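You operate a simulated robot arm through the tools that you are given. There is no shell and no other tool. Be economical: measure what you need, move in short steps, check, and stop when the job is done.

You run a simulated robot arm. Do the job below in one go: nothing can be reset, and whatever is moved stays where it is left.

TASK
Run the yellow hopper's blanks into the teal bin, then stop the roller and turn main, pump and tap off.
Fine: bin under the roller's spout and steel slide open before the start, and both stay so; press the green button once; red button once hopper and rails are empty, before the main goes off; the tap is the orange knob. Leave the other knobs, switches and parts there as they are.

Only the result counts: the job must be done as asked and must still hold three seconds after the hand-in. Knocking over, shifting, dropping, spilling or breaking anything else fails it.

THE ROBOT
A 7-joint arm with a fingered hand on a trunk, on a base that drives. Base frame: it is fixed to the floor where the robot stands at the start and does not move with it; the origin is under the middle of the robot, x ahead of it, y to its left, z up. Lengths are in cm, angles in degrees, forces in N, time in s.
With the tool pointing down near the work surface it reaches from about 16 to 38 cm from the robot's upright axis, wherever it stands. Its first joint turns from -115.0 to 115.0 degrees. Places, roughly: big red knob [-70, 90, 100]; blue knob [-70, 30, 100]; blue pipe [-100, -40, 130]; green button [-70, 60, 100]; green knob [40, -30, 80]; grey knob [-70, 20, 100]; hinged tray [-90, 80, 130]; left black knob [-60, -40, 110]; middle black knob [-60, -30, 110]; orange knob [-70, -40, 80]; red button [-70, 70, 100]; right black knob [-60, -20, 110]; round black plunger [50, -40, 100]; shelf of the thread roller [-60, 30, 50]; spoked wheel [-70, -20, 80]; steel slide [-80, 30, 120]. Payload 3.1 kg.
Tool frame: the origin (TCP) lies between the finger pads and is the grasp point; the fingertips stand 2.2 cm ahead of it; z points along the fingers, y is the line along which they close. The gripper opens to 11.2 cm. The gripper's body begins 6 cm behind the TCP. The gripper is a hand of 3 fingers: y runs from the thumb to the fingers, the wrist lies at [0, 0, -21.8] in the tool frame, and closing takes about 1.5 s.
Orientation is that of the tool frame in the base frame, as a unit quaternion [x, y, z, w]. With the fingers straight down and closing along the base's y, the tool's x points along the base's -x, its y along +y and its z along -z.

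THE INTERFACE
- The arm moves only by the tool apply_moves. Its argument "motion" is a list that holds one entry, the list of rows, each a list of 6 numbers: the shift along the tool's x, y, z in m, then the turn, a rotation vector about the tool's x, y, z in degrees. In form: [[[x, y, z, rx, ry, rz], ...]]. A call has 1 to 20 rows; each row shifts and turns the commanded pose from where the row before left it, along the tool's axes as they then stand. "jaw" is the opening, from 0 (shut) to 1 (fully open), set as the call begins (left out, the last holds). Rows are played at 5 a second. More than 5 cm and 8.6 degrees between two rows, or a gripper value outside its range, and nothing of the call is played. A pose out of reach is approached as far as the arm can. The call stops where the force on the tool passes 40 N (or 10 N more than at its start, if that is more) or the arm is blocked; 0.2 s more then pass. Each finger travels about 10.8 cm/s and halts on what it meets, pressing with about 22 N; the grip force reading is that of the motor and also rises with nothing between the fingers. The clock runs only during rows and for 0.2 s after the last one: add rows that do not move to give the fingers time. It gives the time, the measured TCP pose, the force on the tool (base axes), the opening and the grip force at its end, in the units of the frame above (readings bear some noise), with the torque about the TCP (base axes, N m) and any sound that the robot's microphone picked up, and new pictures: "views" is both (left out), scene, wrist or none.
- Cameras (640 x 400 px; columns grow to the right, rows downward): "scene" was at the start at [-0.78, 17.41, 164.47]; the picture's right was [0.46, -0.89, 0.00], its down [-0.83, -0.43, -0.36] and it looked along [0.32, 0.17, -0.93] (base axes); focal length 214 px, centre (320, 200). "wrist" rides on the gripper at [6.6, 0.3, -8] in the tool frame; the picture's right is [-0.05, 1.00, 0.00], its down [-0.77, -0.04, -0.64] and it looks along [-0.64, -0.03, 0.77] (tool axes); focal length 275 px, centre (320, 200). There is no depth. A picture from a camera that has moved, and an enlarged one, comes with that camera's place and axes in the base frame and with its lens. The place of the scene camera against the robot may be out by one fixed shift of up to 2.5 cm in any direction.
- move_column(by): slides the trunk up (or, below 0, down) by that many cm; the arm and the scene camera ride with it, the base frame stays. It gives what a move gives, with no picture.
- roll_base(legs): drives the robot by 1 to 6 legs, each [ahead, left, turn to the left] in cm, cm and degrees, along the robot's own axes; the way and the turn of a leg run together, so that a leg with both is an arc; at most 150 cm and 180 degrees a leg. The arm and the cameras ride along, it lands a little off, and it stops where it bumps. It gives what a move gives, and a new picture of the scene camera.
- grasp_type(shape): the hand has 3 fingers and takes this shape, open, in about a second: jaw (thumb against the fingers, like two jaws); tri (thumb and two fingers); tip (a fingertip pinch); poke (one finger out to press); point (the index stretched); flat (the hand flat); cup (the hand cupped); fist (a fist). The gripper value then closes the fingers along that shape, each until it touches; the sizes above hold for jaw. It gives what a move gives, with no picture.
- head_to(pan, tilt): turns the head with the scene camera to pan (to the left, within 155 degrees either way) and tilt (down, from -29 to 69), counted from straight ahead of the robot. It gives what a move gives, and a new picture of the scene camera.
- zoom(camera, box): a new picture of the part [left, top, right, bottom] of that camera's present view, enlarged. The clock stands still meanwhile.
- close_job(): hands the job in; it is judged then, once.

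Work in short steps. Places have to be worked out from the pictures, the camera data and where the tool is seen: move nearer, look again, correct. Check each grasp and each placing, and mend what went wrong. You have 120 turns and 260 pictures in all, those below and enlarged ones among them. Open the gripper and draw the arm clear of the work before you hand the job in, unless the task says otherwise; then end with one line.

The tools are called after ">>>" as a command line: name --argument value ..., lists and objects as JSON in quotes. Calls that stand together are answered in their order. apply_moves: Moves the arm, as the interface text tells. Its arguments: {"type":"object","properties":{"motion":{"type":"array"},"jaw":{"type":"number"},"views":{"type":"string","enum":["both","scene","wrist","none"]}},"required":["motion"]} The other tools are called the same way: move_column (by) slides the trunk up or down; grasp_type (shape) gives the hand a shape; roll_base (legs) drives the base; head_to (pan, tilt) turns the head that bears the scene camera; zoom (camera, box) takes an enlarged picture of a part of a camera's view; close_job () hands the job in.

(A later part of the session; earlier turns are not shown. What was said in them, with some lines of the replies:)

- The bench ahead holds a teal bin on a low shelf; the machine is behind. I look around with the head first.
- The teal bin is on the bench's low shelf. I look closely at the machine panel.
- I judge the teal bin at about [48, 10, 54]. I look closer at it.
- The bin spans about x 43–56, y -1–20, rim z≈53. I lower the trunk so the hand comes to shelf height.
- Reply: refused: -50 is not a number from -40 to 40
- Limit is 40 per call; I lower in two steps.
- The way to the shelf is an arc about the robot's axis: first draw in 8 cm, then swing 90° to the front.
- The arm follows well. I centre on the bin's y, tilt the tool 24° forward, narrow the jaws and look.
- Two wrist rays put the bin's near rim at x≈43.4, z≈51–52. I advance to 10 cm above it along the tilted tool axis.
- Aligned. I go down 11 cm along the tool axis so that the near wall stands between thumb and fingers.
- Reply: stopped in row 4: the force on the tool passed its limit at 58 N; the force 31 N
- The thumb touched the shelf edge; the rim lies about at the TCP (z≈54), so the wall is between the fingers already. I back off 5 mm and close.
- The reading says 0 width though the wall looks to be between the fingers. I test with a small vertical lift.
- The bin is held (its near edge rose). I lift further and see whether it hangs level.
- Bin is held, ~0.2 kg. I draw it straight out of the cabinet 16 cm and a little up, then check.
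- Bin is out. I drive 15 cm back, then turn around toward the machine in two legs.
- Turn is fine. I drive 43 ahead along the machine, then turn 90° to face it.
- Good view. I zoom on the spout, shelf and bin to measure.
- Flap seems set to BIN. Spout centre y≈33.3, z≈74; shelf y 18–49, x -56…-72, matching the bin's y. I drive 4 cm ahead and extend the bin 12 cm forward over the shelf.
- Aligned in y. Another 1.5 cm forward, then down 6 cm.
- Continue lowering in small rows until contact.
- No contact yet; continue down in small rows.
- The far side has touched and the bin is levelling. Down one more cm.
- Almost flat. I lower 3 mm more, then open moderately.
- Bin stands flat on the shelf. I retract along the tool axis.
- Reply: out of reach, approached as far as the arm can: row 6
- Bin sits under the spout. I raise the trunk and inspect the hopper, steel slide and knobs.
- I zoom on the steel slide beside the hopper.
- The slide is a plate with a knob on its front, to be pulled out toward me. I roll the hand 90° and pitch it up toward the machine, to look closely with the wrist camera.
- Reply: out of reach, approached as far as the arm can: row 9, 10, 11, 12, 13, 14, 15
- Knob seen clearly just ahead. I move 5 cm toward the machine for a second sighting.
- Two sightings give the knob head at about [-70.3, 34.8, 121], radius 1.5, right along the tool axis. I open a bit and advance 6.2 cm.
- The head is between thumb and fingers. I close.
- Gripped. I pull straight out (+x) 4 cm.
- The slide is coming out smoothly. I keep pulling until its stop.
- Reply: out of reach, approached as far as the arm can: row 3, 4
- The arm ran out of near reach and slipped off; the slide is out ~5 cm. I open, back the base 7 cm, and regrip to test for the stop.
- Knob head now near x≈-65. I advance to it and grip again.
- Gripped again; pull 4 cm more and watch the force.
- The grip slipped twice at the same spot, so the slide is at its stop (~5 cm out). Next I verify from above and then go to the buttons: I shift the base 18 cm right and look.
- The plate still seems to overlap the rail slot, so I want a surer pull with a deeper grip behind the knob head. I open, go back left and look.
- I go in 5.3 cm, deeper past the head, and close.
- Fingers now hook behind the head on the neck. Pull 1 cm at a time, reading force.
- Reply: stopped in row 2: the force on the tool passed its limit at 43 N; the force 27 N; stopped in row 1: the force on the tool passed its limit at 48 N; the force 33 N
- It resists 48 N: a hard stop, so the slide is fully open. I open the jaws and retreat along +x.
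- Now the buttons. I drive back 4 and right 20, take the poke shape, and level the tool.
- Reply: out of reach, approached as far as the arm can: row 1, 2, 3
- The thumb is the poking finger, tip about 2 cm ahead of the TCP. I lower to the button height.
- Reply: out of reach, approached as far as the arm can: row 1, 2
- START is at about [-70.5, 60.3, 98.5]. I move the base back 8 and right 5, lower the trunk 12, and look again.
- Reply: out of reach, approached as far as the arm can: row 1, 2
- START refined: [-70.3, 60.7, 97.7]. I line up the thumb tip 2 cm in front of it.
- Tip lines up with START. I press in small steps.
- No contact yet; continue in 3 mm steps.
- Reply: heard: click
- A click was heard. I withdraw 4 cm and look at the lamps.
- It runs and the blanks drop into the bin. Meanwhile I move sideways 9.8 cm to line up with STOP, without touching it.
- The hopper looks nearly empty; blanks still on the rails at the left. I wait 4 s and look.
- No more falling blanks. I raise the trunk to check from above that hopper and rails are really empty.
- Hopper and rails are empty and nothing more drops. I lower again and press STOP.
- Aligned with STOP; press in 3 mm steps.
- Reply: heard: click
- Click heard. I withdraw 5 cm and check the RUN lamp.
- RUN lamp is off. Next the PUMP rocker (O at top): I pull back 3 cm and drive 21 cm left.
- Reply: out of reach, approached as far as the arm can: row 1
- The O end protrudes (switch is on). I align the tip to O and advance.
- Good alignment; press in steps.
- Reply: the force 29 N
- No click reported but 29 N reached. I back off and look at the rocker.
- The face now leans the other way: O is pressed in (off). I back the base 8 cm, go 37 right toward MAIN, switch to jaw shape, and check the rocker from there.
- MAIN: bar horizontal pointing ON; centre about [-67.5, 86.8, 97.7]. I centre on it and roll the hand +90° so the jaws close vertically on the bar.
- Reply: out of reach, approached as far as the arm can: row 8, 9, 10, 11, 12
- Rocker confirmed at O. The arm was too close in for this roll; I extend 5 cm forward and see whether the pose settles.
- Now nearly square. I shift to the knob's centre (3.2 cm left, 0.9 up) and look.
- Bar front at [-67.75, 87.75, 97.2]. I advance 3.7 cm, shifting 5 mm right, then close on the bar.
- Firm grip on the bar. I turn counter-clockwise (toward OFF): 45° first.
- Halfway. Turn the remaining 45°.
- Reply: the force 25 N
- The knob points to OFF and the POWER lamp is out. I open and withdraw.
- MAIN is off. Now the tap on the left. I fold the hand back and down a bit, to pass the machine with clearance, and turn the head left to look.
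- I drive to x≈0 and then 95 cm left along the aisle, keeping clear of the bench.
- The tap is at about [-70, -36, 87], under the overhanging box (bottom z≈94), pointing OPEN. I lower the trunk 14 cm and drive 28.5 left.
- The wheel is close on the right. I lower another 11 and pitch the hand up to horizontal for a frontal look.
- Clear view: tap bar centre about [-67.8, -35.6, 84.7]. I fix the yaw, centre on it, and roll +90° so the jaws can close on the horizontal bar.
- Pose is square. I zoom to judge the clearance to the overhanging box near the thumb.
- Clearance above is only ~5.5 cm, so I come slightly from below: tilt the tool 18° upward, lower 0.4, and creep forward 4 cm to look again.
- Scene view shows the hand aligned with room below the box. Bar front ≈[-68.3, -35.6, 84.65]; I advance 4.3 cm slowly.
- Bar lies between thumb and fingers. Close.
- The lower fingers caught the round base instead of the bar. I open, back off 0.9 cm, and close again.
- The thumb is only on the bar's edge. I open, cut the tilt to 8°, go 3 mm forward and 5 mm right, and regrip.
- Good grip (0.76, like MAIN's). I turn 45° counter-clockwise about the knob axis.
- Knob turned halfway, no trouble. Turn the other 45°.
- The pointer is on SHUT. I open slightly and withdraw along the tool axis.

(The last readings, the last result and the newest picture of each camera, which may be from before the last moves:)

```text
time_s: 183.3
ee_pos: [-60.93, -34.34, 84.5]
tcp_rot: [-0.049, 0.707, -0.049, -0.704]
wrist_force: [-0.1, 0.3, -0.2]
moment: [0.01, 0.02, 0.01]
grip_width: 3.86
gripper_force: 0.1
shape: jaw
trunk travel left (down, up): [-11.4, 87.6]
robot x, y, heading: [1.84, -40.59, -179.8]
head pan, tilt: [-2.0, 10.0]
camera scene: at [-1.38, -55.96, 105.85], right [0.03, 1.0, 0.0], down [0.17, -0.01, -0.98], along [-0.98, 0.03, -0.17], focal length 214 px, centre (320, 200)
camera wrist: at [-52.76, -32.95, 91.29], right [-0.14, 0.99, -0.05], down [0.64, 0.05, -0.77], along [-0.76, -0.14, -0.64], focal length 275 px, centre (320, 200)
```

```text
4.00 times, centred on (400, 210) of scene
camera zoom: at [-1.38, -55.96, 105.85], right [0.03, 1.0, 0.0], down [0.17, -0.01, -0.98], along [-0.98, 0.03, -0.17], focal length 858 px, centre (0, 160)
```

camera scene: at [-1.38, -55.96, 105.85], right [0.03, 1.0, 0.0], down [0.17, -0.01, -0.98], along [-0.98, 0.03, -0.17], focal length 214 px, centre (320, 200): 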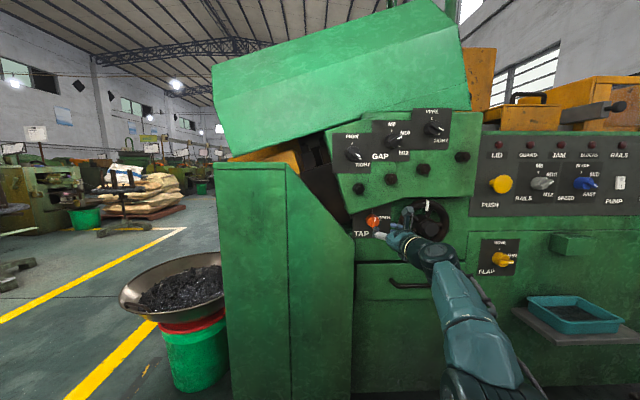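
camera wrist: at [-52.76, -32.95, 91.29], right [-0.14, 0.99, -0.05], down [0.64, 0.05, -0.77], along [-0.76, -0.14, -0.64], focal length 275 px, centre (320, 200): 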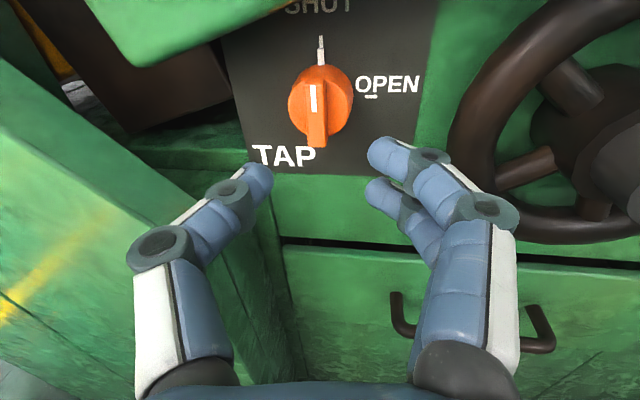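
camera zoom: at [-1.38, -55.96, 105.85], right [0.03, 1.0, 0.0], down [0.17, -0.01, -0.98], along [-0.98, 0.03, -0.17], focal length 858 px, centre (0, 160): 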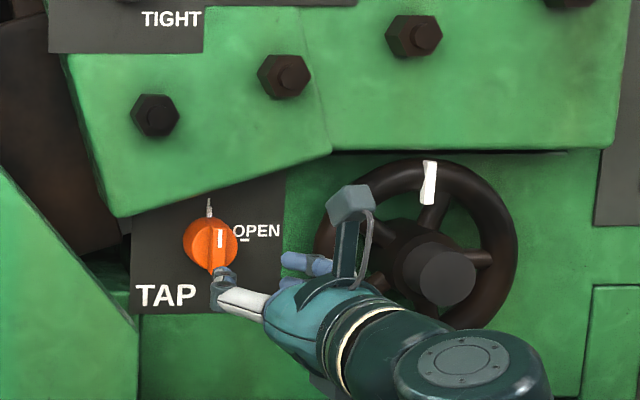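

Tap is SHUT. I fold the hand back clear of the machine, open the gripper, and make a last check of the whole panel.

>>> apply_moves --motion '[[[0, 0, -0.02, 0, 0, 0], [0, 0, -0.025, 0, -7, 0], [0, 0, -0.025, 0, -7, 0], [0, 0, -0.025, 0, -7, 0], [0, 0, -0.025, 0, -7, 0], [0, 0, 0, 0, 0, 0]]]' --jaw 1 --views "none"

>>> roll_base --legs '[[0, -45, 0]]'

>>> head_to --pan -25 --tilt 12

>>> zoom --camera "scene" --box '[160, 120, 480, 320]'

```text
time_s: 184.7
ee_pos: [-49.06, -32.62, 86.25]
tcp_rot: [-0.058, 0.857, -0.035, -0.511]
wrist_force: [-0.3, 0.4, 0.3]
moment: [-0.01, 0.02, 0.01]
grip_width: 11.18
gripper_force: 0.0
shape: jaw
trunk travel left (down, up): [-11.4, 87.6]
robot x, y, heading: [1.24, -40.5, -179.6]
head pan, tilt: [-2.0, 10.0]
```

```text
time_s: 187.4
ee_pos: [-49.39, 12.57, 86.35]
tcp_rot: [-0.06, 0.856, -0.036, -0.513]
wrist_force: [-0.1, -0.4, 0.3]
moment: [-0.02, 0.0, -0.02]
grip_width: 11.19
gripper_force: 0.1
shape: jaw
trunk travel left (down, up): [-11.4, 87.6]
robot x, y, heading: [1.36, 4.78, -179.9]
head pan, tilt: [-2.0, 10.0]
camera scene: at [-1.54, -10.7, 105.85], right [0.03, 1.0, 0.0], down [0.17, -0.01, -0.98], along [-0.98, 0.03, -0.17], focal length 214 px, centre (320, 200)
```

scene: 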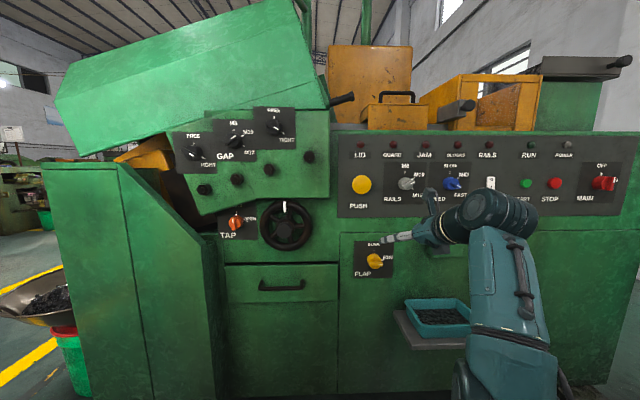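

```text
time_s: 188.3
ee_pos: [-49.32, 12.63, 86.37]
tcp_rot: [-0.059, 0.856, -0.036, -0.513]
wrist_force: [0.5, 0.4, 0.2]
moment: [0.01, -0.01, -0.02]
grip_width: 11.18
gripper_force: 0.0
shape: jaw
trunk travel left (down, up): [-11.4, 87.6]
robot x, y, heading: [1.59, 4.66, -179.8]
head pan, tilt: [-25.0, 12.0]
camera scene: at [-0.72, -7.09, 105.53], right [0.42, 0.91, 0.0], down [0.19, -0.09, -0.98], along [-0.89, 0.41, -0.21], focal length 214 px, centre (320, 200)
```

scene: 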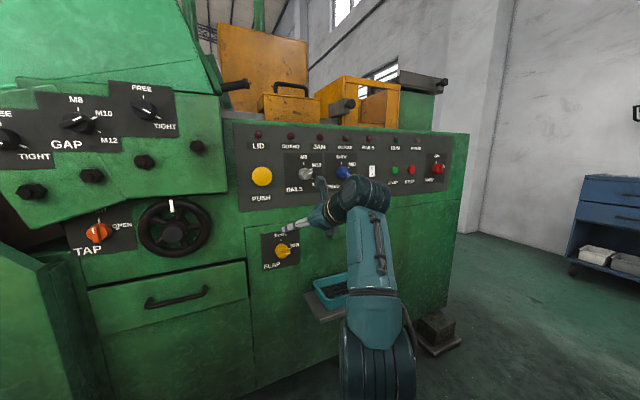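

```text
2.00 times, centred on (320, 220) of scene
camera zoom: at [-0.72, -7.09, 105.53], right [0.42, 0.91, 0.0], down [0.19, -0.09, -0.98], along [-0.89, 0.41, -0.21], focal length 429 px, centre (320, 160)
```

zoom: 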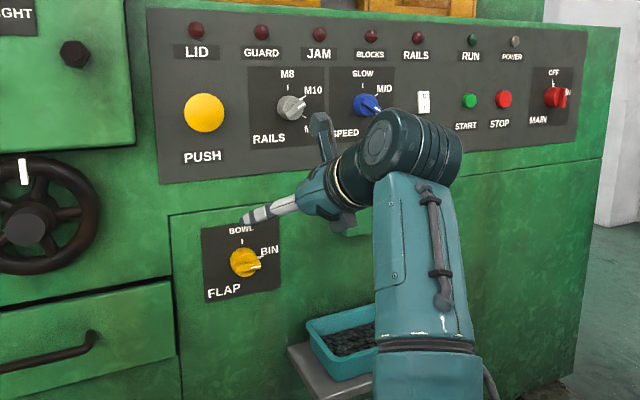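

A last zoom on pump and main before handing in.

>>> zoom --camera "scene" --box '[360, 145, 456, 205]'

```text
6.67 times, centred on (408, 175) of scene
camera zoom: at [-0.72, -7.09, 105.53], right [0.42, 0.91, 0.0], down [0.19, -0.09, -0.98], along [-0.89, 0.41, -0.21], focal length 1430 px, centre (-267, 367)
```

zoom: 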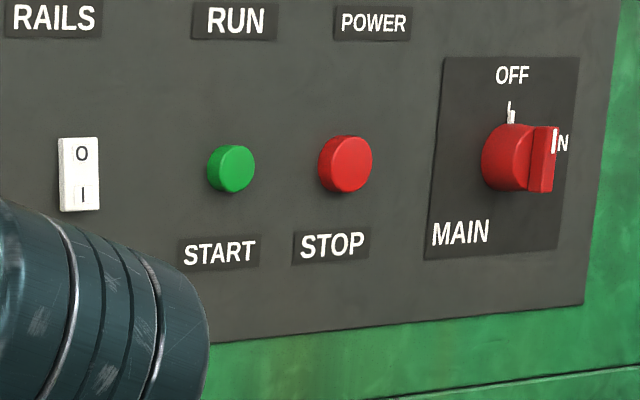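

Everything is off, the bin and the slide are in place, and the arm is clear. I hand in.

>>> close_job

```text
The job is handed in.
```

The hopper's blanks are in the teal bin under the spout, the steel slide is open, the roller is stopped, and main, pump and tap are off.
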